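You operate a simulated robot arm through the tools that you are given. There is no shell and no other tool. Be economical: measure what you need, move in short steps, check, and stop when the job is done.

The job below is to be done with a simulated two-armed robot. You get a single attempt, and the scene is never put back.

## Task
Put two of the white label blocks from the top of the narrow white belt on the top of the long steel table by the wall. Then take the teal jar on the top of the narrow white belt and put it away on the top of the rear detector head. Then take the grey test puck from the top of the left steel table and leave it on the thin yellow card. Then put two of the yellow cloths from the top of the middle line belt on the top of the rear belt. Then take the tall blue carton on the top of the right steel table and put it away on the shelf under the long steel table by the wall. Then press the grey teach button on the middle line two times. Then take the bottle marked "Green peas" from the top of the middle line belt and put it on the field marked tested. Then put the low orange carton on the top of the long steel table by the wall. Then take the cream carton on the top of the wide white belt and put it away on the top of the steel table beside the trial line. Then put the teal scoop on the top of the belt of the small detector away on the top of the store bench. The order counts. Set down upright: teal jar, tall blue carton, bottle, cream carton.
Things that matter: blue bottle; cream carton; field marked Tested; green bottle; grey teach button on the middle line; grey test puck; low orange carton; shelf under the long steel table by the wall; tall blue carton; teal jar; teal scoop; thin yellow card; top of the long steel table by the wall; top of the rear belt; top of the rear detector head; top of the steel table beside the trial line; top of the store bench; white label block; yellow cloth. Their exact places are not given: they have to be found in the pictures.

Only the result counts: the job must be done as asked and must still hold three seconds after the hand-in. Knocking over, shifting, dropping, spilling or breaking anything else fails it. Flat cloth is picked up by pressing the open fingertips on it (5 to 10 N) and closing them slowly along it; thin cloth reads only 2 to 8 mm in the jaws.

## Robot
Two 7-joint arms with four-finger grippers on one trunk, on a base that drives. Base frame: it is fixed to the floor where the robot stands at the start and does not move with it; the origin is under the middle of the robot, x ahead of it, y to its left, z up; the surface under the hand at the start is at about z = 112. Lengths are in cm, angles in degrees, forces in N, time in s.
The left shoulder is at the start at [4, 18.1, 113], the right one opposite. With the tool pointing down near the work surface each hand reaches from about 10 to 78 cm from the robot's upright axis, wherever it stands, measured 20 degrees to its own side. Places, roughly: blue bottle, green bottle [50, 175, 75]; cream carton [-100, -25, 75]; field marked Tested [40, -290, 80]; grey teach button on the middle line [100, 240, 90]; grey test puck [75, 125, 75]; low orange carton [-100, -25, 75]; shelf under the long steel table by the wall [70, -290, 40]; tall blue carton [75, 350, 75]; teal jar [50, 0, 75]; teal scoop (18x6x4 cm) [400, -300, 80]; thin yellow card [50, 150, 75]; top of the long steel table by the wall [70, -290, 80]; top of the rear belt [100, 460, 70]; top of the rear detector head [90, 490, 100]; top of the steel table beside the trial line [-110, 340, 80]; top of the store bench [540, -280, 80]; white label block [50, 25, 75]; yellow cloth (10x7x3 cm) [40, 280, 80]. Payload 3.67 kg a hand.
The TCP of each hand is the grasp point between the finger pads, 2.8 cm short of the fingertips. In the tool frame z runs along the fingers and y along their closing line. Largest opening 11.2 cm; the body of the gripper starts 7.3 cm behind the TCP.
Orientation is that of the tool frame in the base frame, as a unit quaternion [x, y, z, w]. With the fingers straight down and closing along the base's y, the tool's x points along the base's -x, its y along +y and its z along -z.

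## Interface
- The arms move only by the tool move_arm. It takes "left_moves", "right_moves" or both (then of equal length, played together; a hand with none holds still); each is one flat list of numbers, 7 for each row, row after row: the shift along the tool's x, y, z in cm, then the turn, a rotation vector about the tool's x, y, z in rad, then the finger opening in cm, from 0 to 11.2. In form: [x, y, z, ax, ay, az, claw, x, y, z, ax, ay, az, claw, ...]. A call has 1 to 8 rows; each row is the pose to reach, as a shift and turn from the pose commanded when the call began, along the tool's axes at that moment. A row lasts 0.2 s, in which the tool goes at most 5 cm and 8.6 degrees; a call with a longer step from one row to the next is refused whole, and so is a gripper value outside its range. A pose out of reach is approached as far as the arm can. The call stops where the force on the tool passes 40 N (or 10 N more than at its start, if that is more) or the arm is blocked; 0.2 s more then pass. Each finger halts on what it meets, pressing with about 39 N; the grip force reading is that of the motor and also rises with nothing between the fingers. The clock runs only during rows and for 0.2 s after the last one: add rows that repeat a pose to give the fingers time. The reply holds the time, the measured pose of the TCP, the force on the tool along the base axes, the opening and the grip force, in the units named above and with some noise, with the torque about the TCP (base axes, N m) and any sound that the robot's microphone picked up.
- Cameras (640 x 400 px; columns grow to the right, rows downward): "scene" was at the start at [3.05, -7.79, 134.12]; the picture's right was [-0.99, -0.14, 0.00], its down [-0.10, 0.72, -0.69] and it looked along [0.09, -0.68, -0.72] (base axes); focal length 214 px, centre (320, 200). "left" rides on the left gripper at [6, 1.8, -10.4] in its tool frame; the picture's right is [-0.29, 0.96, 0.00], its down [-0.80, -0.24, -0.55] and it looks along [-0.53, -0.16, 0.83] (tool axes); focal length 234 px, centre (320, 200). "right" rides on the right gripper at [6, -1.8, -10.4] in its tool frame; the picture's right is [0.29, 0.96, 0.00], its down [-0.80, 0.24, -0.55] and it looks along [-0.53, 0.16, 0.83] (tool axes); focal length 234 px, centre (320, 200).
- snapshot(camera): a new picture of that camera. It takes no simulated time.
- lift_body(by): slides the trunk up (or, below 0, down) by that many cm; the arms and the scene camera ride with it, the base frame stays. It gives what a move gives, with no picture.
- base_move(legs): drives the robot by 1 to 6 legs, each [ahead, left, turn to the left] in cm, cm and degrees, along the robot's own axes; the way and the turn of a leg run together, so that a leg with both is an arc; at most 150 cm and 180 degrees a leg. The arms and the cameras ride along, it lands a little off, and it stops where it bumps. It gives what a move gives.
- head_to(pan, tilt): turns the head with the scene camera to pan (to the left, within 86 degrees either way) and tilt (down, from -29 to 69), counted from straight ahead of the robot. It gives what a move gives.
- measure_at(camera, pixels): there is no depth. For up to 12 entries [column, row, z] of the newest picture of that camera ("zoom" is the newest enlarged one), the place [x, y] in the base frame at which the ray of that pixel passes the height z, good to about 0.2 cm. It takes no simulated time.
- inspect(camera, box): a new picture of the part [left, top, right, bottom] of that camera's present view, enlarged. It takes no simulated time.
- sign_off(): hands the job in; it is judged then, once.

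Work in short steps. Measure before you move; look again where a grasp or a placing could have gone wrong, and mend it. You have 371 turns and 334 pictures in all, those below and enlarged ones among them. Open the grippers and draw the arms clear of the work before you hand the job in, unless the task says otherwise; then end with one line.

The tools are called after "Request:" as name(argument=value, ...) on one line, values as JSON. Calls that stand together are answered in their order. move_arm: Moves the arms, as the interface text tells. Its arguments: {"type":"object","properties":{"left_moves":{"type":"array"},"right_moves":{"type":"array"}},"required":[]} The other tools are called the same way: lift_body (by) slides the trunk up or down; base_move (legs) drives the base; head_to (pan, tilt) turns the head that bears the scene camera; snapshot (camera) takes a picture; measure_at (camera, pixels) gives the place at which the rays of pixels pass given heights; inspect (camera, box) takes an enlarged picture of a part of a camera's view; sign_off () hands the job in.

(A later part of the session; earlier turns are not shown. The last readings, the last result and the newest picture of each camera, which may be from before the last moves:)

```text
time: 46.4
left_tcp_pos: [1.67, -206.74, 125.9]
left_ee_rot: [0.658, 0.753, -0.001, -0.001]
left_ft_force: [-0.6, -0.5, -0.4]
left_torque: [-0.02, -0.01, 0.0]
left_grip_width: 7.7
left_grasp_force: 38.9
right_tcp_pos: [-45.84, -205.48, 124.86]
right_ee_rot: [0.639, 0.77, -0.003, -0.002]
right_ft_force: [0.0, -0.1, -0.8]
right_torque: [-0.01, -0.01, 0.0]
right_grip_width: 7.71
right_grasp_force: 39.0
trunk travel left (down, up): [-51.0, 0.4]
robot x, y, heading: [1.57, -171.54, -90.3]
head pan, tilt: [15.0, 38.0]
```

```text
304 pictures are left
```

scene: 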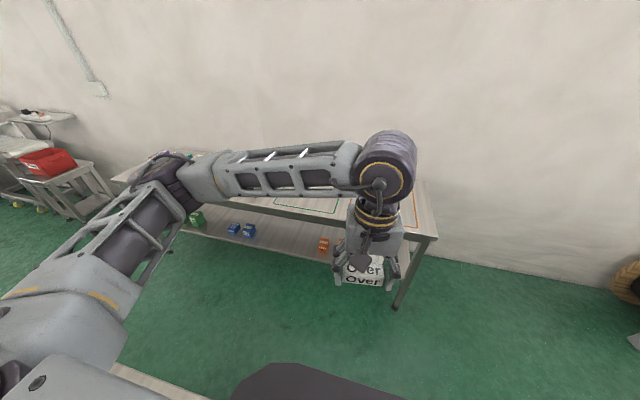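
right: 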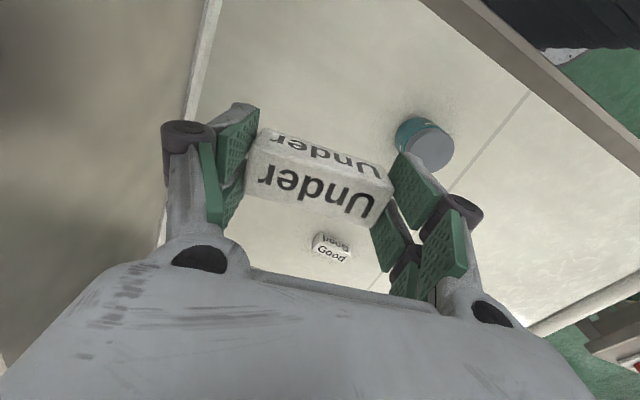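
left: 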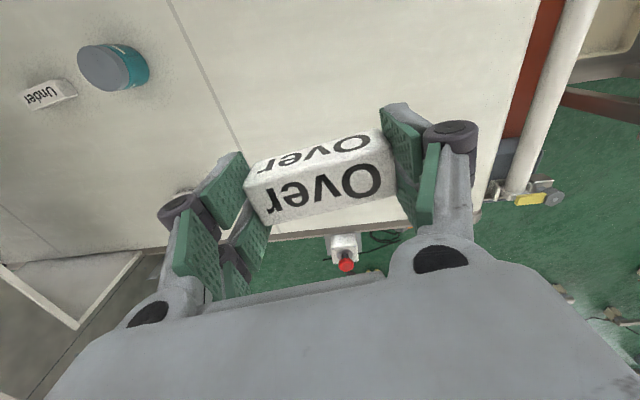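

I move along +x (robot's left) and a bit closer to view the table top.

Request:
base_move(legs=[[20, 35, 0]])

Request:
head_to(pan=-14, tilt=40)

Request:
snapshot(camera="scene")

Request:
snapshot(camera="right")

Request:
snapshot(camera="left")

```text
time: 48.1
left_tcp_pos: [12.11, -212.25, 125.84]
left_ee_rot: [0.629, 0.778, 0.001, 0.002]
left_ft_force: [-0.8, -0.3, -1.0]
left_torque: [-0.01, -0.1, 0.01]
left_grip_width: 7.7
left_grasp_force: 39.3
right_tcp_pos: [-35.36, -214.7, 124.71]
right_ee_rot: [0.607, 0.795, -0.002, -0.001]
right_ft_force: [-0.8, -1.6, -1.5]
right_torque: [0.01, -0.07, -0.04]
right_grip_width: 7.74
right_grasp_force: 38.6
trunk travel left (down, up): [-51.0, 0.4]
robot x, y, heading: [9.51, -176.51, -85.7]
head pan, tilt: [15.0, 38.0]
stopped in leg 1: the robot was blocked; the commanded pose is now the measured one
```

```text
time: 49.0
left_tcp_pos: [12.7, -212.16, 125.95]
left_ee_rot: [0.628, 0.778, -0.001, -0.001]
left_ft_force: [0.4, 0.2, -1.2]
left_torque: [-0.01, -0.01, 0.04]
left_grip_width: 7.74
left_grasp_force: 38.9
right_tcp_pos: [-34.77, -214.65, 124.82]
right_ee_rot: [0.606, 0.795, -0.004, -0.002]
right_ft_force: [0.4, 0.1, -0.2]
right_torque: [0.04, -0.01, -0.04]
right_grip_width: 7.7
right_grasp_force: 39.3
trunk travel left (down, up): [-51.0, 0.4]
robot x, y, heading: [9.49, -176.71, -85.9]
head pan, tilt: [-14.0, 40.0]
```

```text
303 pictures are left
```

scene: 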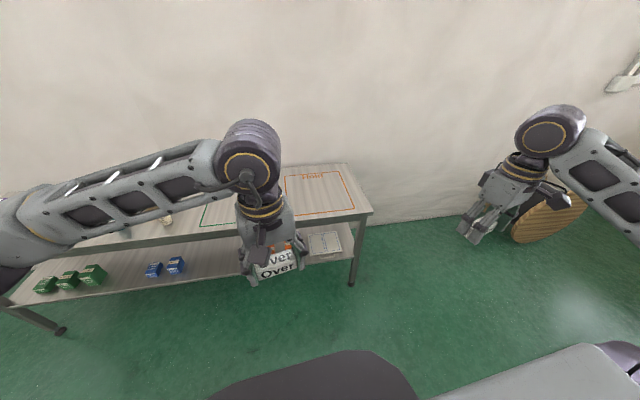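

```text
302 pictures are left
```

right: 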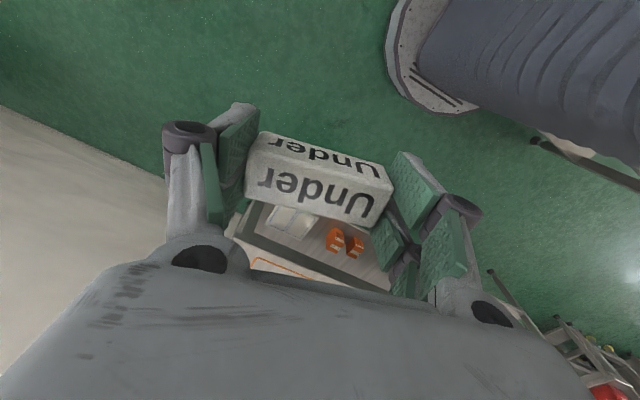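

```text
301 pictures are left
```

left: 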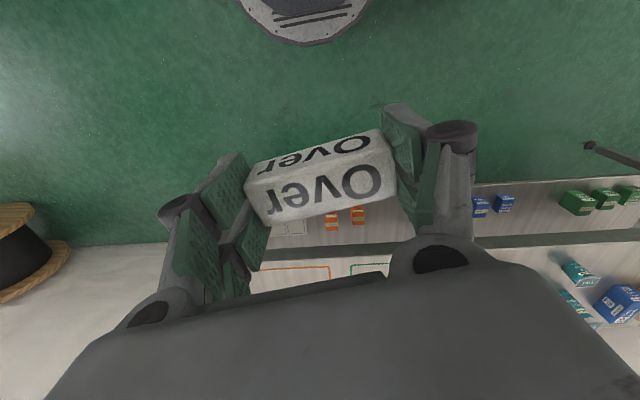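

The base bumped the outfeed conveyor at my left; I first back off 4 cm to the right, turn back, and measure the table.

Request:
measure_at(camera="scene", pixels=[[372, 211, 80], [348, 163, 80], [200, 225, 80], [207, 205, 80], [288, 178, 80], [340, 171, 80], [355, 209, 80], [310, 218, 80], [352, 285, 0]])

Request:
base_move(legs=[[0, -4, 0], [15, 0, -4]])

Request:
head_to(pan=80, tilt=45)

Request:
snapshot(camera="scene")

```text
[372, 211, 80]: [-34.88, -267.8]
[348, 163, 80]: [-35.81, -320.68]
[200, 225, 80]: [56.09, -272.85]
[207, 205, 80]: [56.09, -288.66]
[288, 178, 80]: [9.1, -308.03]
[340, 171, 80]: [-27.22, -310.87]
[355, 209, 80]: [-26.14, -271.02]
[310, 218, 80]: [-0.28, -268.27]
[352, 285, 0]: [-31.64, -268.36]
```

```text
time: 50.9
left_tcp_pos: [6.38, -227.31, 126.02]
left_ee_rot: [0.657, 0.754, 0.0, 0.001]
left_ft_force: [-0.4, -0.8, -0.8]
left_torque: [-0.06, -0.05, 0.0]
left_grip_width: 7.7
left_grasp_force: 39.0
right_tcp_pos: [-41.08, -226.25, 124.84]
right_ee_rot: [0.636, 0.772, -0.004, -0.001]
right_ft_force: [-0.2, 0.3, -0.3]
right_torque: [-0.04, -0.02, 0.0]
right_grip_width: 7.71
right_grasp_force: 39.2
trunk travel left (down, up): [-51.0, 0.4]
robot x, y, heading: [6.1, -192.19, -90.1]
head pan, tilt: [-14.0, 40.0]
```

```text
time: 52.6
left_tcp_pos: [6.45, -227.51, 125.97]
left_ee_rot: [0.657, 0.754, 0.0, 0.001]
left_ft_force: [0.0, -0.2, -0.6]
left_torque: [-0.03, -0.02, 0.0]
left_grip_width: 7.7
left_grasp_force: 39.6
right_tcp_pos: [-40.99, -226.55, 124.79]
right_ee_rot: [0.636, 0.772, -0.003, -0.003]
right_ft_force: [-0.8, -0.2, 0.1]
right_torque: [-0.02, -0.01, 0.0]
right_grip_width: 7.72
right_grasp_force: 39.5
trunk travel left (down, up): [-51.0, 0.4]
robot x, y, heading: [6.09, -191.77, -90.2]
head pan, tilt: [80.0, 45.0]
```

```text
300 pictures are left
```

scene: 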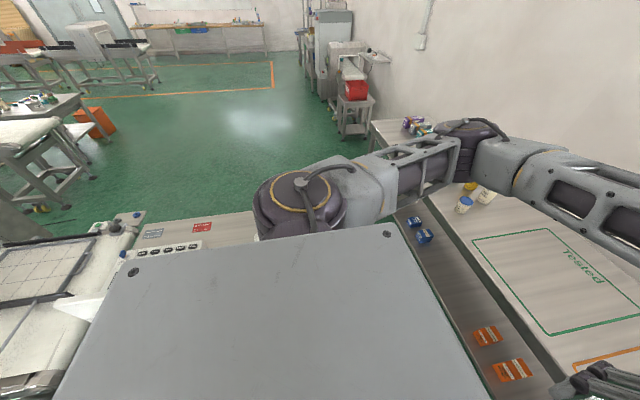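

Green outline is "Tested" (x≈14…56); orange field spans x≈-27…9. I'll put the blocks on the right part of the table. Drive ahead 35 cm and 8 cm right.

Request:
base_move(legs=[[33, -8, 0]])

Request:
head_to(pan=0, tilt=55)

Request:
snapshot(camera="scene")

Request:
snapshot(camera="right")

```text
time: 54.8
left_tcp_pos: [-1.1, -260.2, 125.92]
left_ee_rot: [0.655, 0.756, -0.001, 0.001]
left_ft_force: [0.4, 0.3, -0.1]
left_torque: [0.03, 0.02, -0.03]
left_grip_width: 7.71
left_grasp_force: 39.0
right_tcp_pos: [-48.58, -259.47, 124.93]
right_ee_rot: [0.633, 0.774, -0.004, -0.002]
right_ft_force: [-0.4, -0.3, -0.2]
right_torque: [-0.01, 0.01, -0.04]
right_grip_width: 7.74
right_grasp_force: 39.3
trunk travel left (down, up): [-51.0, 0.4]
robot x, y, heading: [-1.98, -224.92, -89.5]
head pan, tilt: [80.0, 45.0]
```

```text
time: 56.3
left_tcp_pos: [-0.97, -260.43, 126.0]
left_ee_rot: [0.654, 0.756, 0.0, 0.0]
left_ft_force: [0.0, 0.0, -1.0]
left_torque: [0.01, 0.0, 0.0]
left_grip_width: 7.73
left_grasp_force: 38.5
right_tcp_pos: [-48.69, -259.76, 124.77]
right_ee_rot: [0.633, 0.774, -0.003, -0.002]
right_ft_force: [-0.2, 0.1, -0.6]
right_torque: [0.03, 0.0, -0.02]
right_grip_width: 7.72
right_grasp_force: 39.2
trunk travel left (down, up): [-51.0, 0.4]
robot x, y, heading: [-1.96, -225.07, -89.9]
head pan, tilt: [0.0, 55.0]
```

```text
299 pictures are left
```

scene: 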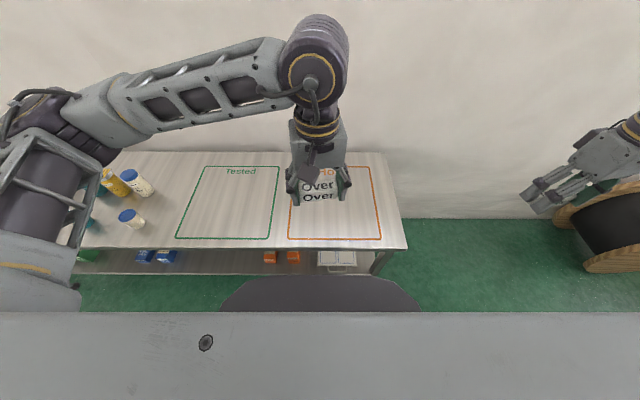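

```text
298 pictures are left
```

right: 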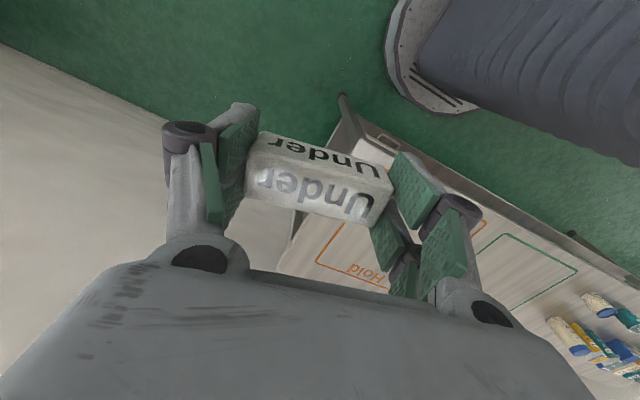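

Triangulating the table height with field corners seen from here.

Request:
measure_at(camera="scene", pixels=[[382, 239, 80], [288, 239, 80], [371, 167, 80], [268, 238, 80], [177, 238, 80], [281, 167, 80], [204, 166, 80], [407, 247, 80], [384, 153, 80], [132, 219, 80]])

Request:
measure_at(camera="right", pixels=[[497, 235, 80], [577, 271, 80], [513, 306, 80], [318, 262, 80], [318, 262, 75], [577, 271, 75]])

```text
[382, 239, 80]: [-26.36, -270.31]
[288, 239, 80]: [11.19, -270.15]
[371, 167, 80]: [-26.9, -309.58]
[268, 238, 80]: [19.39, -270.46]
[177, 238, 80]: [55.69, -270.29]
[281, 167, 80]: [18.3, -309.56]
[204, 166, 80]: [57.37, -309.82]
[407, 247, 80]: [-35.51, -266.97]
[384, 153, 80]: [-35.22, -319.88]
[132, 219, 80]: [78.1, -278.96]
```

```text
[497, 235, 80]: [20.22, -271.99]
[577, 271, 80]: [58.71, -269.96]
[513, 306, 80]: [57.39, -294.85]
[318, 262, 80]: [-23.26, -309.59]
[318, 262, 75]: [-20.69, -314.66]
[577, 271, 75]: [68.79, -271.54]
```

Table top ≈ z 80. I move the hands over it: left toward (6,-285), right toward (-21,-285), still high.

Request:
move_arm(left_moves=[-3.2, 0.4, 0, 0, 0, 0, 6, -6.4, 0.8, 1, 0, 0, 0, 6, -9.6, 1.2, 3, 0, 0, 0, 6, -12.8, 1.6, 5, 0, 0, 0, 6, -16, 2, 8, 0, 0, 0, 6, -19.3, 2.4, 11, 0, 0, 0, 6, -22.5, 2.8, 14, 0, 0, 0, 6, -25.8, 3.2, 17, 0, 0, 0, 6], right_moves=[-3.76, 2.8, 0, 0, 0, 0, 6, -7.5, 5.6, 0, 0, 0, 0, 6, -11.3, 8.4, 0, 0, 0, 0, 6, -15, 11.2, 0, 0, 0, 0, 6, -18.8, 14, 0, 0, 0, 0, 6, -22.6, 16.8, 1, 0, 0, 0, 6, -26.3, 19.6, 2, 0, 0, 0, 6, -30.1, 22.4, 3, 0, 0, 0, 6])

```text
time: 58.1
left_tcp_pos: [6.15, -285.54, 108.7]
left_ee_rot: [0.655, 0.756, 0.0, -0.001]
left_ft_force: [0.4, -0.1, -0.8]
left_torque: [0.06, -0.05, 0.02]
left_grip_width: 7.74
left_grasp_force: 39.4
right_tcp_pos: [-20.26, -285.08, 121.57]
right_ee_rot: [0.634, 0.773, -0.002, -0.003]
right_ft_force: [0.4, 0.0, -1.0]
right_torque: [0.07, 0.05, -0.02]
right_grip_width: 7.73
right_grasp_force: 39.1
trunk travel left (down, up): [-51.0, 0.4]
robot x, y, heading: [-1.65, -224.89, -89.7]
head pan, tilt: [0.0, 55.0]
```

Lower the trunk 22 cm, then fine-lower hands to release height.

Request:
lift_body(by=-22)

Request:
move_arm(left_moves=[0, 0, 1.5, 0, 0, 0, 6, 0, 0, 1.5, 0, 0, 0, 6, 0, 0, 1.5, 0, 0, 0, 6, 0, 0, 1.5, 0, 0, 0, 6], right_moves=[0, 0, 4.5, 0, 0, 0, 6, 0, 0, 9, 0, 0, 0, 6, 0, 0, 13, 0, 0, 0, 6, 0, 0, 14.5, 0, 0, 0, 6])

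Request:
snapshot(camera="scene")

```text
time: 60.4
left_tcp_pos: [6.01, -285.33, 87.05]
left_ee_rot: [0.656, 0.755, 0.0, 0.0]
left_ft_force: [-0.1, -0.6, -1.2]
left_torque: [0.0, 0.02, 0.01]
left_grip_width: 7.74
left_grasp_force: 38.3
right_tcp_pos: [-20.43, -284.7, 99.83]
right_ee_rot: [0.634, 0.774, -0.003, -0.002]
right_ft_force: [0.0, -0.4, -0.7]
right_torque: [0.01, -0.04, -0.01]
right_grip_width: 7.72
right_grasp_force: 39.0
trunk travel left (down, up): [-29.0, 22.4]
robot x, y, heading: [-1.87, -224.74, -89.7]
head pan, tilt: [0.0, 55.0]
```

```text
time: 61.4
left_tcp_pos: [6.0, -285.22, 85.51]
left_ee_rot: [0.655, 0.756, 0.0, 0.0]
left_ft_force: [0.2, 0.3, -0.8]
left_torque: [-0.04, 0.0, 0.01]
left_grip_width: 7.72
left_grasp_force: 39.5
right_tcp_pos: [-20.92, -284.22, 85.86]
right_ee_rot: [0.633, 0.774, -0.003, -0.002]
right_ft_force: [-0.1, 1.1, 0.0]
right_torque: [-0.01, 0.01, -0.01]
right_grip_width: 7.69
right_grasp_force: 39.2
right hand out of reach, approached as far as the arm can: row 4
trunk travel left (down, up): [-29.0, 22.4]
robot x, y, heading: [-1.47, -224.47, -89.6]
head pan, tilt: [0.0, 55.0]
```

```text
297 pictures are left
```

scene: 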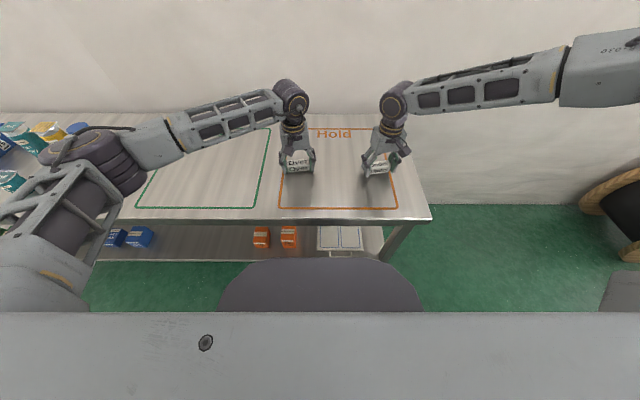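

Lower the trunk 2 cm more, then creep to contact.

Request:
lift_body(by=-2)

Request:
move_arm(left_moves=[0, 0, 0.3, 0, 0, 0, 6, 0, 0, 0.3, 0, 0, 0, 6], right_moves=[0, 0, 0.3, 0, 0, 0, 6, 0, 0, 0.6, 0, 0, 0, 6])

```text
time: 62.2
left_tcp_pos: [5.97, -285.4, 84.15]
left_ee_rot: [0.655, 0.756, -0.006, 0.002]
left_ft_force: [-1.5, 2.8, 12.1]
left_torque: [0.22, -0.49, 0.09]
left_grip_width: 7.72
left_grasp_force: 39.0
right_tcp_pos: [-20.6, -284.36, 84.37]
right_ee_rot: [0.634, 0.773, -0.007, 0.004]
right_ft_force: [0.3, 0.5, 13.7]
right_torque: [-0.07, 0.21, -0.01]
right_grip_width: 7.75
right_grasp_force: 39.1
trunk travel left (down, up): [-27.0, 24.4]
robot x, y, heading: [-1.74, -225.15, -89.9]
head pan, tilt: [0.0, 55.0]
stopped: the force on the tool passed its limit at 42 N (the readings are from after the stop); the commanded pose is now the measured one
```

```text
time: 62.8
left_tcp_pos: [5.86, -285.35, 84.17]
left_ee_rot: [0.654, 0.756, -0.008, 0.003]
left_ft_force: [1.0, 5.3, 11.8]
left_torque: [0.51, -0.53, 0.17]
left_grip_width: 7.71
left_grasp_force: 39.1
right_tcp_pos: [-20.76, -284.39, 84.19]
right_ee_rot: [0.634, 0.773, -0.009, 0.009]
right_ft_force: [-0.7, 4.7, 13.9]
right_torque: [0.32, 0.07, 0.03]
right_grip_width: 7.74
right_grasp_force: 38.8
trunk travel left (down, up): [-27.0, 24.4]
robot x, y, heading: [-1.89, -224.93, -89.6]
head pan, tilt: [0.0, 55.0]
stopped in row 2 (right hand): the force on the tool passed its limit at 43 N (the readings are from after the stop); the commanded pose is now the measured one
```

Both blocks are touching the table (contact at TCP ≈84.2). I open both and raise.

Request:
move_arm(left_moves=[0, 0, 0, 0, 0, 0, 8.5, 0, 0, 0, 0, 0, 0, 10.5, 0, 0, 0, 0, 0, 0, 11, 0, 0, -4, 0, 0, 0, 11, 0, 0, -8, 0, 0, 0, 11, 0, 0, -12, 0, 0, 0, 11], right_moves=[0, 0, 0, 0, 0, 0, 8.5, 0, 0, 0, 0, 0, 0, 10.5, 0, 0, 0, 0, 0, 0, 11, 0, 0, -4, 0, 0, 0, 11, 0, 0, -8, 0, 0, 0, 11, 0, 0, -12, 0, 0, 0, 11])

Request:
lift_body(by=22)

Request:
snapshot(camera="scene")

Request:
snapshot(camera="left")

```text
time: 64.2
left_tcp_pos: [5.88, -285.27, 95.98]
left_ee_rot: [0.654, 0.757, -0.007, 0.001]
left_ft_force: [0.5, -0.5, -0.1]
left_torque: [-0.03, 0.02, -0.02]
left_grip_width: 11.0
left_grasp_force: 0.2
right_tcp_pos: [-21.09, -284.39, 95.84]
right_ee_rot: [0.634, 0.773, -0.008, 0.008]
right_ft_force: [-0.3, 0.2, 1.0]
right_torque: [-0.05, 0.02, 0.0]
right_grip_width: 11.0
right_grasp_force: 0.6
trunk travel left (down, up): [-27.0, 24.4]
robot x, y, heading: [-1.55, -225.03, -90.0]
head pan, tilt: [0.0, 55.0]
```

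```text
time: 66.5
left_tcp_pos: [5.94, -285.47, 117.87]
left_ee_rot: [0.654, 0.756, -0.006, 0.002]
left_ft_force: [0.3, -0.3, -0.1]
left_torque: [0.01, 0.02, -0.02]
left_grip_width: 10.99
left_grasp_force: 0.0
right_tcp_pos: [-21.1, -284.38, 117.75]
right_ee_rot: [0.634, 0.774, -0.007, 0.007]
right_ft_force: [-0.3, -1.1, -0.4]
right_torque: [0.04, -0.03, -0.01]
right_grip_width: 11.01
right_grasp_force: 0.1
trunk travel left (down, up): [-49.0, 2.4]
robot x, y, heading: [-2.06, -225.05, -89.5]
head pan, tilt: [0.0, 55.0]
```

```text
296 pictures are left
```

scene: 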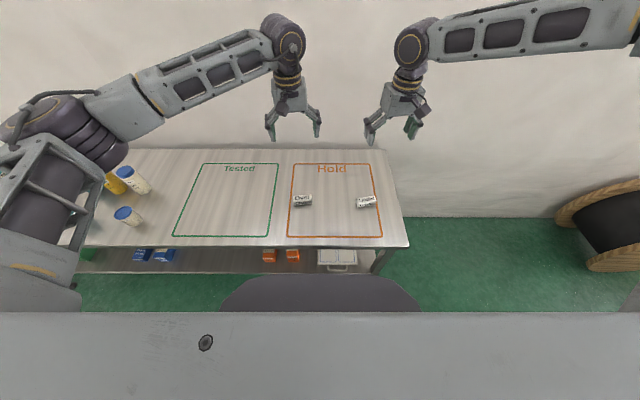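

```text
295 pictures are left
```

left: 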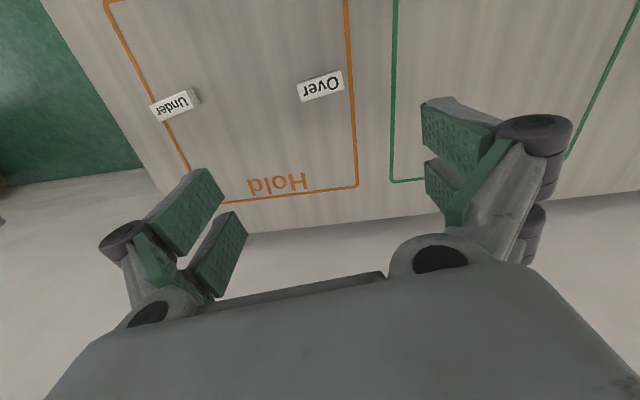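

Both blocks are on the table. I retract the arms and reset their yaw, then drive back for the jar.

Request:
move_arm(left_moves=[3.3, 1.9, -0.5, 0, 0, 0.02, 11, 6.6, 3.9, -1, 0, 0, 0.04, 11, 10, 5.8, -1.5, 0, 0, 0.06, 11, 13.3, 7.7, -2, 0, 0, 0.08, 11, 16.6, 9.7, -3, 0, 0, 0.1, 11, 20, 11.6, -4, 0, 0, 0.12, 11, 23.3, 13.6, -5, 0, 0, 0.15, 11], right_moves=[3.4, 0.3, -0.5, 0, 0, 0.03, 11, 6.8, 0.6, -1, 0, 0, 0.06, 11, 10.3, 0.8, -1.5, 0, 0, 0.09, 11, 13.7, 1.1, -2, 0, 0, 0.12, 11, 17.1, 1.4, -3, 0, 0, 0.15, 11, 20.6, 1.6, -4, 0, 0, 0.18, 11, 24, 1.9, -5, 0, 0, 0.2, 11])

Request:
base_move(legs=[[-48, 0, 0], [0, 0, 90]])

```text
time: 68.1
left_tcp_pos: [16.17, -260.08, 122.64]
left_ee_rot: [0.71, 0.704, -0.007, 0.004]
left_ft_force: [0.2, 0.6, -0.1]
left_torque: [-0.05, 0.01, 0.0]
left_grip_width: 10.99
left_grasp_force: 0.0
right_tcp_pos: [-23.8, -259.83, 122.39]
right_ee_rot: [0.709, 0.706, -0.007, 0.008]
right_ft_force: [0.3, 0.2, 0.4]
right_torque: [-0.05, 0.01, 0.01]
right_grip_width: 11.02
right_grasp_force: 0.0
trunk travel left (down, up): [-49.0, 2.4]
robot x, y, heading: [-1.58, -225.05, -89.7]
head pan, tilt: [0.0, 55.0]
```

```text
time: 75.1
left_tcp_pos: [33.76, -162.05, 122.47]
left_ee_rot: [0.011, 1.0, -0.003, 0.006]
left_ft_force: [-0.2, 0.2, 0.1]
left_torque: [-0.02, -0.03, 0.02]
left_grip_width: 10.99
left_grasp_force: 0.0
right_tcp_pos: [32.76, -201.88, 122.26]
right_ee_rot: [0.01, 1.0, 0.0, 0.01]
right_ft_force: [-0.1, 0.2, -0.4]
right_torque: [-0.01, -0.01, -0.02]
right_grip_width: 11.03
right_grasp_force: 0.1
trunk travel left (down, up): [-49.0, 2.4]
robot x, y, heading: [-2.33, -179.62, -0.5]
head pan, tilt: [0.0, 55.0]
```

Back in the aisle; I drive left to be near the jar.

Request:
base_move(legs=[[0, 150, 0], [0, 18, 0.5]])

Request:
snapshot(camera="left")

Request:
snapshot(camera="scene")

```text
time: 83.8
left_tcp_pos: [38.02, 3.72, 122.53]
left_ee_rot: [0.019, 1.0, -0.002, 0.006]
left_ft_force: [-0.2, -0.1, 0.2]
left_torque: [0.06, 0.0, 0.01]
left_grip_width: 11.01
left_grasp_force: 0.0
right_tcp_pos: [36.45, -36.21, 122.24]
right_ee_rot: [0.018, 1.0, 0.003, 0.009]
right_ft_force: [0.0, -0.5, -0.6]
right_torque: [0.04, 0.01, 0.01]
right_grip_width: 10.99
right_grasp_force: 0.1
trunk travel left (down, up): [-49.0, 2.4]
robot x, y, heading: [1.86, -12.9, -1.3]
head pan, tilt: [0.0, 55.0]
```

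```text
294 pictures are left
```

left: 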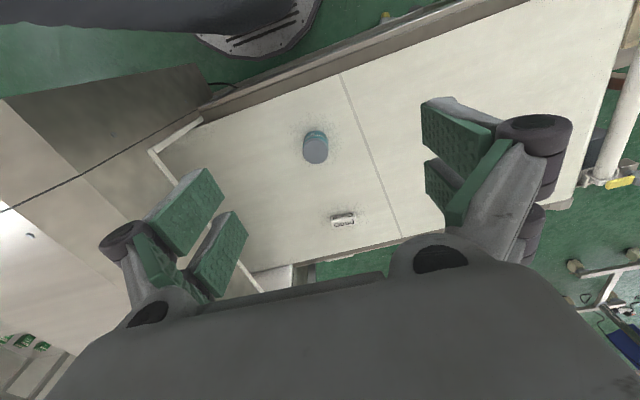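

```text
293 pictures are left
```

scene: 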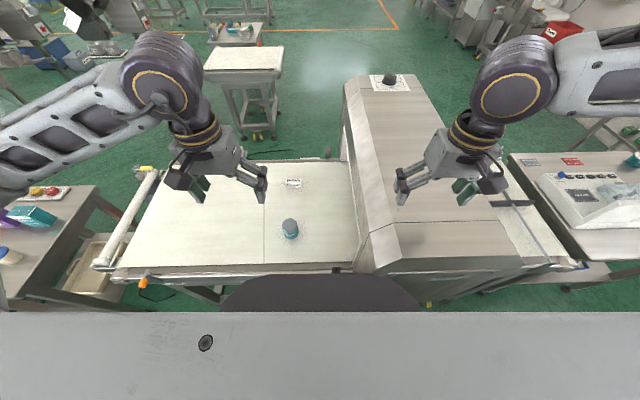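

Measuring the jar's top centre from both views.

Request:
measure_at(camera="left", pixels=[[316, 153, 83], [303, 152, 83], [329, 153, 83], [316, 135, 75]])

Request:
inspect(camera="scene", box=[250, 200, 330, 250])

Request:
measure_at(camera="scene", pixels=[[289, 224, 83], [291, 238, 75], [282, 225, 83], [297, 225, 83]])

```text
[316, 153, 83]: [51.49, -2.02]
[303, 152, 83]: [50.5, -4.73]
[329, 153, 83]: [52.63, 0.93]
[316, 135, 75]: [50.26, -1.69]
```

```text
8.00 times, centred on (290, 225) of scene
```

zoom: 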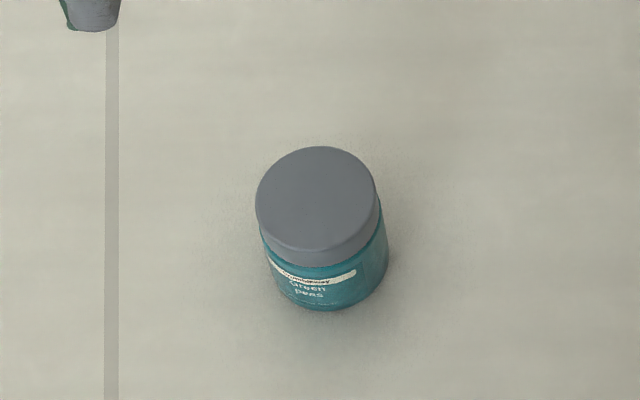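

```text
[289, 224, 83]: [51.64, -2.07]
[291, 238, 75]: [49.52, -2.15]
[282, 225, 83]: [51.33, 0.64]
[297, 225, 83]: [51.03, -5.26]
```

Jar centre ≈(51.4,-2.0), ⌀≈6.4, top ≈83. I bring the left hand over it while raising the right one clear.

Request:
move_arm(left_moves=[-3.4, -1.3, 3, 0, 0, 0, 11, -6.8, -2.6, 6, 0, 0, 0, 11, -10.2, -3.9, 9, 0, 0, 0, 11, -13.6, -5.2, 12, 0, 0, 0, 11, -13.6, -5.2, 16.7, 0, 0, 0, 11, -13.6, -5.2, 20, 0, 0, 0, 11], right_moves=[0, 0, -3, 0, 0, 0, 11, 0, 0, -6, 0, 0, 0, 11, 0, 0, -9, 0, 0, 0, 11, 0, 0, -12, 0, 0, 0, 11, 0, 0, -15, 0, 0, 0, 11, 0, 0, -18, 0, 0, 0, 11])

Request:
lift_body(by=-15)

Request:
snapshot(camera="left")

Request:
snapshot(camera="scene")

```text
time: 85.2
left_tcp_pos: [51.35, -1.76, 102.61]
left_ee_rot: [0.019, 1.0, -0.004, 0.007]
left_ft_force: [1.0, 0.0, -0.2]
left_torque: [-0.05, 0.0, -0.01]
left_grip_width: 10.99
left_grasp_force: 0.2
right_tcp_pos: [36.02, -35.84, 140.38]
right_ee_rot: [0.017, 1.0, -0.001, 0.01]
right_ft_force: [-0.3, 0.3, 0.2]
right_torque: [0.0, -0.03, -0.03]
right_grip_width: 11.02
right_grasp_force: 0.0
trunk travel left (down, up): [-49.0, 2.4]
robot x, y, heading: [1.88, -12.86, -1.5]
head pan, tilt: [0.0, 55.0]
```

```text
time: 87.0
left_tcp_pos: [51.42, -1.86, 87.54]
left_ee_rot: [0.018, 1.0, -0.003, 0.006]
left_ft_force: [0.1, 0.6, 0.6]
left_torque: [0.03, 0.0, -0.03]
left_grip_width: 11.0
left_grasp_force: 0.1
right_tcp_pos: [36.16, -36.02, 125.2]
right_ee_rot: [0.018, 1.0, 0.001, 0.01]
right_ft_force: [0.2, 0.3, -0.7]
right_torque: [0.0, -0.03, -0.04]
right_grip_width: 10.99
right_grasp_force: 0.0
trunk travel left (down, up): [-34.0, 17.4]
robot x, y, heading: [1.99, -12.64, -1.4]
head pan, tilt: [0.0, 55.0]
```

```text
291 pictures are left
```

left: 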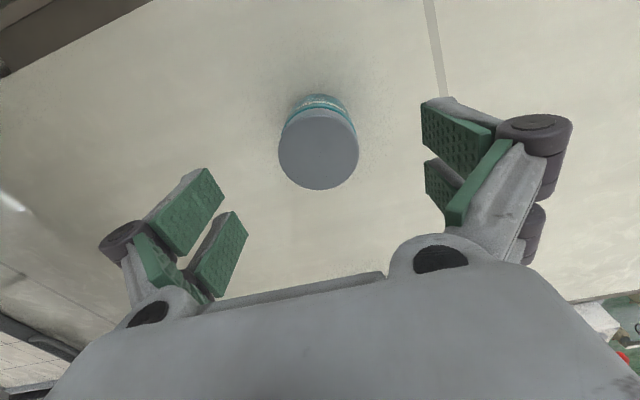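

```text
290 pictures are left
```

scene: 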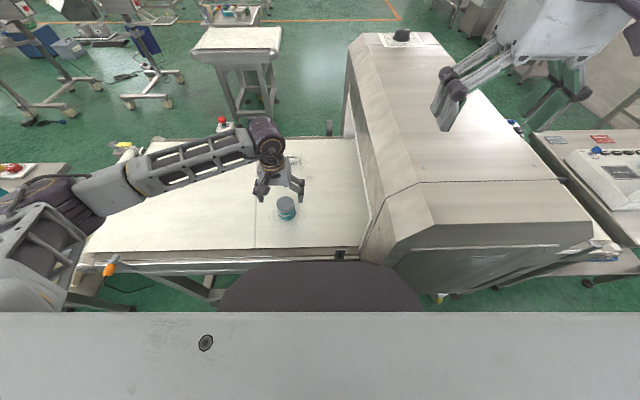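

Jar centred under the hand; descend to TCP 80, close, and lift 8 cm.

Request:
measure_at(camera="left", pixels=[[318, 150, 83], [278, 150, 83], [358, 150, 83]])

Request:
move_arm(left_moves=[0, 0, 4, 0, 0.012, 0, 11, 0, 0, 7.4, 0, 0.012, 0, 11, 0, 0, 7.4, 0, 0.012, 0, 8, 0, 0, 7.4, 0, 0.012, 0, 5.5, 0, 0, 7.4, 0, 0.012, 0, 5, 0, 0, 7.4, 0, 0.012, 0, 5, 0, 0, 3.4, 0, 0.012, 0, 5, 0, 0, -0.6, 0, 0.012, 0, 5])

Request:
snapshot(camera="left")

```text
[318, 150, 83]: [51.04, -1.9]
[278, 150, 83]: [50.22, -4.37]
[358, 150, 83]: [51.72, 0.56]
```

```text
time: 88.8
left_tcp_pos: [51.28, -1.95, 88.01]
left_ee_rot: [0.019, 1.0, -0.002, 0.001]
left_ft_force: [0.0, -0.3, -1.3]
left_torque: [0.01, -0.03, 0.02]
left_grip_width: 5.96
left_grasp_force: 39.2
right_tcp_pos: [35.93, -36.03, 125.21]
right_ee_rot: [0.017, 1.0, 0.001, 0.009]
right_ft_force: [0.5, -0.8, -1.0]
right_torque: [0.02, -0.01, 0.01]
right_grip_width: 11.01
right_grasp_force: 0.0
trunk travel left (down, up): [-34.0, 17.4]
robot x, y, heading: [1.77, -12.71, -1.6]
head pan, tilt: [0.0, 55.0]
```

```text
289 pictures are left
```

left: 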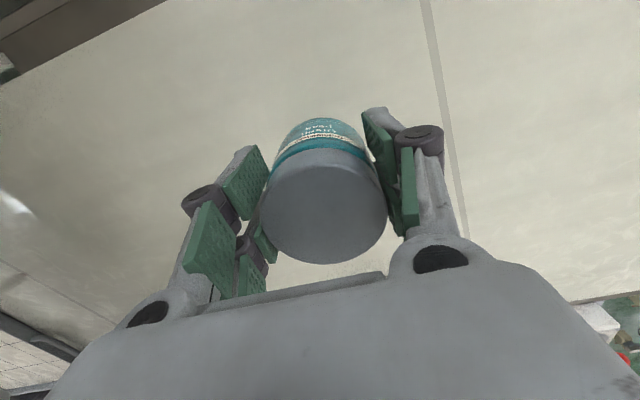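

Jar held. Lift the trunk, retract the hand, and look left along the aisle.

Request:
move_arm(left_moves=[2, 0, -4, 0, 0, 0, 5, 5, 1, -8, 0, 0, 0, 5, 8, 3, -11, 0, 0, 0, 5, 11, 6, -13, 0, 0, 0, 5, 14, 9, -15, 0, 0, 0, 5, 17, 12, -17, 0, 0, 0, 5])

Request:
lift_body(by=15)

Request:
head_to(pan=80, tilt=25)

Request:
snapshot(camera="scene")

```text
refused: row 2 steps farther than a row can; nothing moved
```

```text
time: 90.5
left_tcp_pos: [51.42, -2.01, 103.01]
left_ee_rot: [0.019, 1.0, -0.003, 0.0]
left_ft_force: [-1.0, 0.0, -1.2]
left_torque: [0.03, 0.02, 0.02]
left_grip_width: 5.92
left_grasp_force: 39.2
right_tcp_pos: [35.99, -36.02, 140.18]
right_ee_rot: [0.017, 1.0, 0.001, 0.009]
right_ft_force: [0.4, -0.6, -0.1]
right_torque: [-0.03, -0.02, 0.0]
right_grip_width: 11.03
right_grasp_force: 0.1
trunk travel left (down, up): [-49.0, 2.4]
robot x, y, heading: [1.62, -12.48, -1.6]
head pan, tilt: [0.0, 55.0]
```

```text
time: 92.0
left_tcp_pos: [51.54, -1.91, 103.12]
left_ee_rot: [0.018, 1.0, -0.004, 0.0]
left_ft_force: [-0.4, -1.2, -1.8]
left_torque: [0.01, -0.01, 0.03]
left_grip_width: 5.96
left_grasp_force: 38.7
right_tcp_pos: [36.09, -36.03, 140.27]
right_ee_rot: [0.017, 1.0, 0.0, 0.01]
right_ft_force: [-0.4, 0.1, 0.2]
right_torque: [-0.02, 0.01, -0.02]
right_grip_width: 11.0
right_grasp_force: 0.0
trunk travel left (down, up): [-49.0, 2.4]
robot x, y, heading: [1.65, -12.87, -1.5]
head pan, tilt: [80.0, 25.0]
```

```text
288 pictures are left
```

scene: 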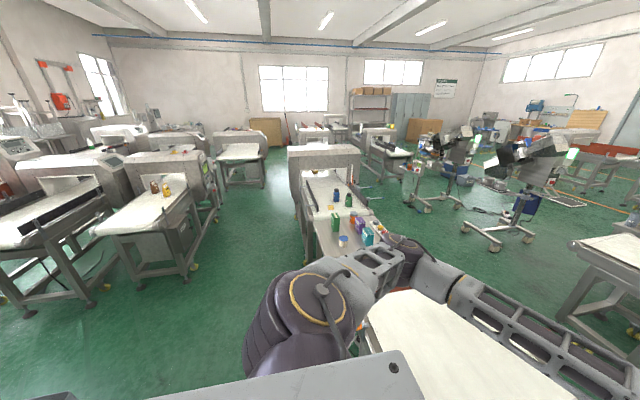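

Retract the left hand (smaller steps) and measure aisle limits.

Request:
move_arm(left_moves=[3, 1, -3, 0, 0, 0, 5, 6, 2, -6, 0, 0, 0, 5, 9, 3.5, -9, 0, 0, 0, 5, 12, 6, -11, 0, 0, 0, 5, 15, 9, -13, 0, 0, 0, 5, 17, 12, -15, 0, 0, 0, 5, 18, 16, -17, 0, 0, 0, 5])

Request:
measure_at(camera="scene", pixels=[[301, 238, 0], [318, 218, 75], [290, 186, 75], [318, 258, 40], [187, 276, 0], [109, 234, 75], [330, 215, 75], [290, 200, 0], [215, 221, 0], [200, 238, 0]])

```text
time: 93.6
left_tcp_pos: [35.43, 14.81, 120.23]
left_ee_rot: [0.02, 1.0, -0.003, -0.001]
left_ft_force: [-0.6, 0.7, -1.5]
left_torque: [0.0, 0.01, -0.01]
left_grip_width: 5.96
left_grasp_force: 38.9
left hand out of reach, approached as far as the arm can: row 6, 7
right_tcp_pos: [36.02, -35.93, 140.33]
right_ee_rot: [0.018, 1.0, 0.0, 0.011]
right_ft_force: [-1.0, -0.1, -1.1]
right_torque: [-0.02, -0.03, -0.03]
right_grip_width: 10.99
right_grasp_force: 0.2
trunk travel left (down, up): [-49.0, 2.4]
robot x, y, heading: [1.84, -13.04, -1.3]
head pan, tilt: [80.0, 25.0]
```

```text
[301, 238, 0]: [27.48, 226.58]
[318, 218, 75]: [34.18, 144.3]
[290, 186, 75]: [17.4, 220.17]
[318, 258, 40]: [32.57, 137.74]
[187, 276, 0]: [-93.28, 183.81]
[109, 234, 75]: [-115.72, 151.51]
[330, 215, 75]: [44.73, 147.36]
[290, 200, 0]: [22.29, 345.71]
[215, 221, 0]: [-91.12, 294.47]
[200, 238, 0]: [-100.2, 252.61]
```

Aisle runs x≈-90…20. I back off 35 cm and drive left in steps.

Request:
base_move(legs=[[-35, 0, 1.4], [0, 150, 0], [0, 100, 0]])

Request:
snapshot(camera="scene")

Request:
head_to(pan=20, tilt=35)

Request:
snapshot(camera="scene")

```text
time: 107.9
left_tcp_pos: [9.09, 258.66, 120.29]
left_ee_rot: [0.035, 0.999, -0.004, -0.002]
left_ft_force: [0.0, -0.1, -1.6]
left_torque: [0.02, 0.06, -0.01]
left_grip_width: 5.95
left_grasp_force: 39.5
right_tcp_pos: [7.89, 207.95, 140.31]
right_ee_rot: [0.034, 0.999, 0.001, 0.01]
right_ft_force: [0.4, -0.3, 1.4]
right_torque: [0.03, 0.01, -0.01]
right_grip_width: 10.97
right_grasp_force: 0.1
trunk travel left (down, up): [-49.0, 2.4]
robot x, y, heading: [-25.85, 232.16, -3.4]
head pan, tilt: [80.0, 25.0]
```

```text
287 pictures are left
```

scene: 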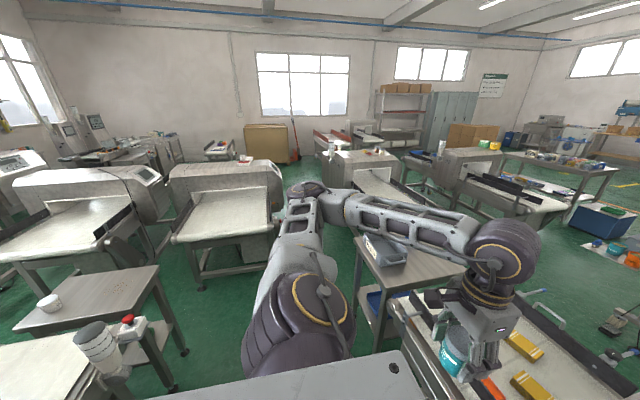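

```text
time: 109.2
left_tcp_pos: [9.02, 258.85, 120.21]
left_ee_rot: [0.036, 0.999, -0.004, -0.001]
left_ft_force: [0.7, -0.3, -1.0]
left_torque: [-0.05, 0.01, 0.0]
left_grip_width: 5.95
left_grasp_force: 39.2
right_tcp_pos: [7.71, 207.98, 140.31]
right_ee_rot: [0.035, 0.999, 0.001, 0.009]
right_ft_force: [0.3, 0.2, -0.6]
right_torque: [-0.03, -0.02, 0.01]
right_grip_width: 10.98
right_grasp_force: 0.0
trunk travel left (down, up): [-49.0, 2.4]
robot x, y, heading: [-25.67, 232.04, -3.6]
head pan, tilt: [20.0, 35.0]
```

```text
286 pictures are left
```

scene: 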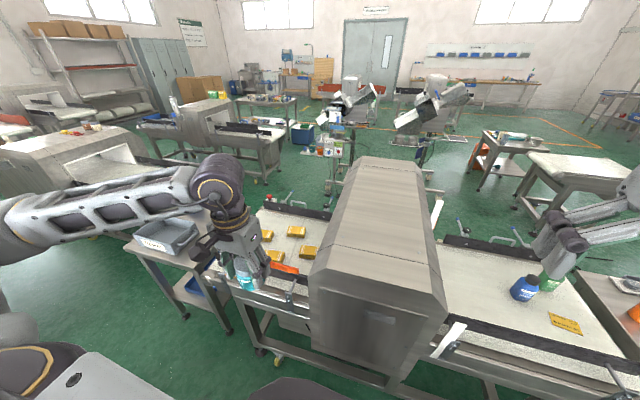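

The rear line is ahead-left: detector with objects on top. I continue left 130 cm, correcting heading.

Request:
base_move(legs=[[0, 0, 3.5], [0, 130, 0]])

Request:
head_to(pan=35, tilt=35)

Request:
snapshot(camera="scene")

```text
time: 116.3
left_tcp_pos: [5.68, 390.38, 120.16]
left_ee_rot: [-0.002, 1.0, -0.004, -0.001]
left_ft_force: [0.9, -0.1, -2.3]
left_torque: [0.01, 0.0, 0.01]
left_grip_width: 5.93
left_grasp_force: 39.1
right_tcp_pos: [8.22, 339.61, 140.39]
right_ee_rot: [-0.004, 1.0, 0.001, 0.009]
right_ft_force: [-0.6, -0.5, 0.0]
right_torque: [0.0, -0.04, -0.03]
right_grip_width: 11.0
right_grasp_force: 0.1
trunk travel left (down, up): [-49.0, 2.4]
robot x, y, heading: [-27.05, 361.25, 0.8]
head pan, tilt: [20.0, 35.0]
```

```text
time: 117.1
left_tcp_pos: [5.57, 390.39, 120.27]
left_ee_rot: [-0.002, 1.0, -0.004, -0.001]
left_ft_force: [-0.5, -1.2, -1.4]
left_torque: [-0.02, 0.03, 0.0]
left_grip_width: 5.9
left_grasp_force: 39.0
right_tcp_pos: [8.3, 339.64, 140.33]
right_ee_rot: [-0.003, 1.0, 0.001, 0.01]
right_ft_force: [1.4, 0.0, 0.4]
right_torque: [0.0, 0.02, -0.02]
right_grip_width: 11.02
right_grasp_force: 0.0
trunk travel left (down, up): [-49.0, 2.4]
robot x, y, heading: [-27.35, 361.41, 0.9]
head pan, tilt: [35.0, 35.0]
```

```text
285 pictures are left
```

scene: 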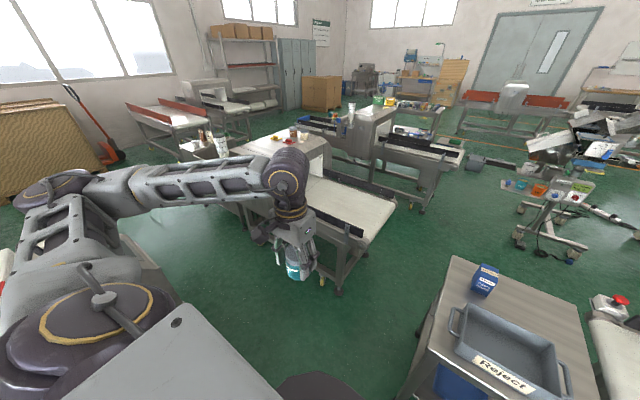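

The rear belt and its detector head (items on top near (290,130)) are to the left. Tall blue carton at (487,280) on the right table. I move left another 100.

Request:
base_move(legs=[[0, 105, 0]])

Request:
head_to(pan=15, tilt=40)

Request:
snapshot(camera="scene")

```text
time: 119.2
left_tcp_pos: [5.55, 405.47, 120.29]
left_ee_rot: [-0.004, 1.0, 0.001, -0.004]
left_ft_force: [0.5, 1.0, -1.0]
left_torque: [-0.05, -0.01, -0.04]
left_grip_width: 5.92
left_grasp_force: 38.5
right_tcp_pos: [8.53, 354.59, 139.99]
right_ee_rot: [-0.005, 1.0, 0.006, 0.006]
right_ft_force: [0.3, 1.6, 0.7]
right_torque: [-0.09, 0.03, 0.0]
right_grip_width: 11.02
right_grasp_force: 0.0
trunk travel left (down, up): [-49.0, 2.4]
robot x, y, heading: [-27.63, 376.95, 1.0]
head pan, tilt: [35.0, 35.0]
stopped in leg 1: the robot was blocked; the commanded pose is now the measured one
```

```text
time: 120.0
left_tcp_pos: [5.58, 405.12, 120.46]
left_ee_rot: [-0.003, 1.0, 0.003, -0.003]
left_ft_force: [0.2, 0.0, -1.0]
left_torque: [-0.02, 0.04, 0.01]
left_grip_width: 5.93
left_grasp_force: 38.8
right_tcp_pos: [8.5, 354.01, 139.85]
right_ee_rot: [-0.005, 1.0, 0.008, 0.005]
right_ft_force: [-0.5, 0.9, -0.5]
right_torque: [-0.02, 0.03, -0.03]
right_grip_width: 11.01
right_grasp_force: 0.1
trunk travel left (down, up): [-49.0, 2.4]
robot x, y, heading: [-27.49, 377.48, 1.1]
head pan, tilt: [15.0, 40.0]
```

```text
284 pictures are left
```

scene: 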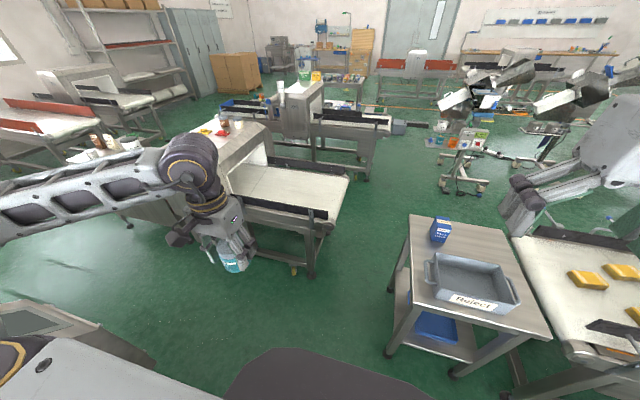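

Blocked by a conveyor at my left. I look left and down to see it.

Request:
head_to(pan=75, tilt=45)

Request:
snapshot(camera="scene")

```text
time: 121.3
left_tcp_pos: [5.45, 405.06, 120.51]
left_ee_rot: [-0.003, 1.0, 0.004, -0.003]
left_ft_force: [0.4, 0.3, -1.2]
left_torque: [0.02, 0.0, -0.01]
left_grip_width: 5.95
left_grasp_force: 39.0
right_tcp_pos: [8.32, 354.02, 139.88]
right_ee_rot: [-0.004, 1.0, 0.009, 0.006]
right_ft_force: [0.2, 0.3, 0.4]
right_torque: [-0.03, -0.02, 0.01]
right_grip_width: 10.99
right_grasp_force: 0.0
trunk travel left (down, up): [-49.0, 2.4]
robot x, y, heading: [-27.54, 377.45, 1.2]
head pan, tilt: [75.0, 45.0]
```

```text
283 pictures are left
```

scene: 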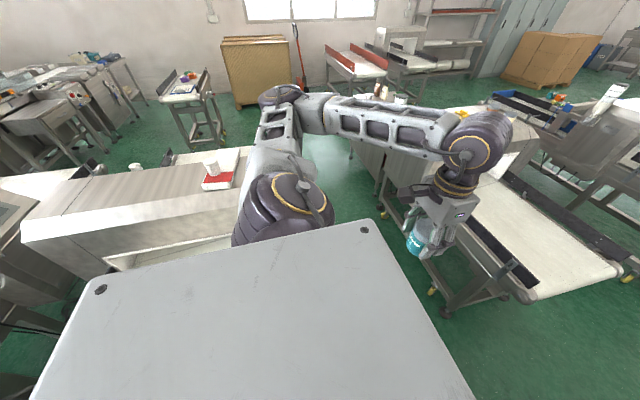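

Measuring corridor limits between this machine and the rear line.

Request:
measure_at(camera="scene", pixels=[[447, 314, 0], [434, 291, 0], [540, 300, 70], [389, 233, 0], [240, 150, 100], [240, 240, 75], [490, 290, 70], [620, 270, 70], [385, 213, 0]])

Request:
snapshot(camera="left")

```text
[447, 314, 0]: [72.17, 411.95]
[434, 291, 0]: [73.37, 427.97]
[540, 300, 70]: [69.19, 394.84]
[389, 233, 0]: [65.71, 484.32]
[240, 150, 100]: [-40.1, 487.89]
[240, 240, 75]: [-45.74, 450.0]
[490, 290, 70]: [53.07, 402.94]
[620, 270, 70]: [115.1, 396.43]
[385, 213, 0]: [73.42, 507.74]
```

```text
282 pictures are left
```

left: 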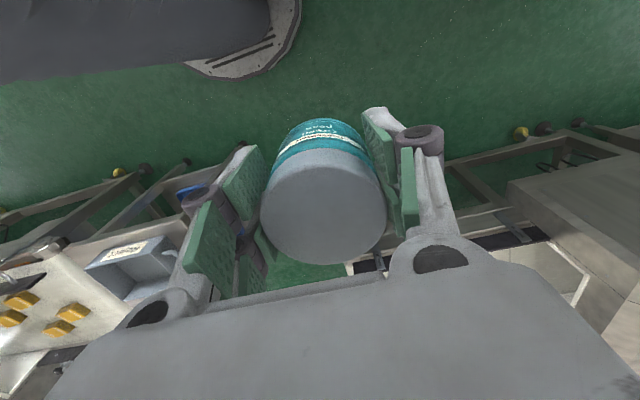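

Rear line near side ≈ x 55–65, machine on the left ends ≈ x -40. I drive ahead 37 then left 100.

Request:
base_move(legs=[[37, 0, -1], [0, 100, 0]])

Request:
head_to(pan=5, tilt=45)

Request:
snapshot(camera="scene")

Request:
snapshot(camera="left")

```text
time: 122.1
left_tcp_pos: [5.49, 405.75, 120.3]
left_ee_rot: [-0.005, 1.0, -0.002, -0.001]
left_ft_force: [-0.2, -0.5, -1.8]
left_torque: [-0.01, 0.01, -0.01]
left_grip_width: 5.94
left_grasp_force: 39.0
right_tcp_pos: [8.55, 354.91, 140.21]
right_ee_rot: [-0.006, 1.0, 0.004, 0.008]
right_ft_force: [0.7, 0.1, 0.3]
right_torque: [-0.06, 0.04, 0.01]
right_grip_width: 11.0
right_grasp_force: 0.0
trunk travel left (down, up): [-49.0, 2.4]
robot x, y, heading: [-26.9, 376.9, 1.6]
head pan, tilt: [75.0, 45.0]
stopped in leg 1: the robot was blocked; the commanded pose is now the measured one
```

```text
time: 123.5
left_tcp_pos: [5.55, 405.58, 120.47]
left_ee_rot: [-0.004, 1.0, 0.0, 0.0]
left_ft_force: [-0.5, 0.6, -0.6]
left_torque: [0.03, 0.05, 0.0]
left_grip_width: 5.95
left_grasp_force: 38.6
right_tcp_pos: [8.49, 354.61, 140.07]
right_ee_rot: [-0.006, 1.0, 0.006, 0.008]
right_ft_force: [-0.2, -0.3, -0.6]
right_torque: [0.03, 0.01, -0.01]
right_grip_width: 10.98
right_grasp_force: 0.1
trunk travel left (down, up): [-49.0, 2.4]
robot x, y, heading: [-26.7, 377.28, 1.2]
head pan, tilt: [5.0, 45.0]
```

```text
281 pictures are left
```

scene: 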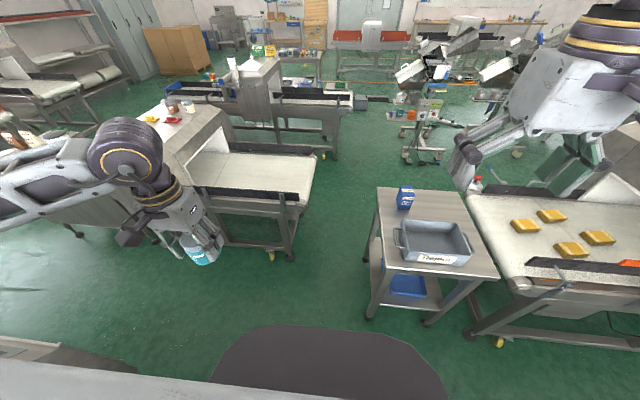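

```text
280 pictures are left
```

left: 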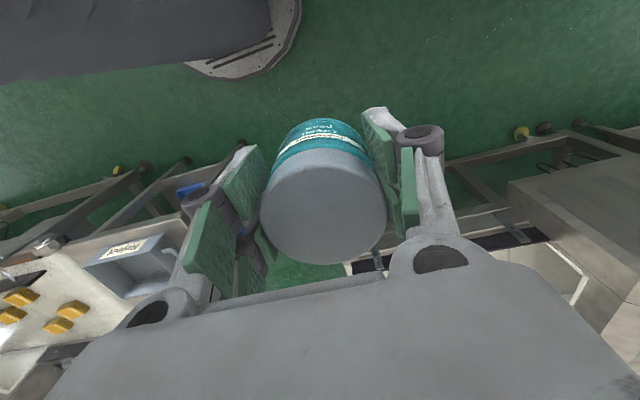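

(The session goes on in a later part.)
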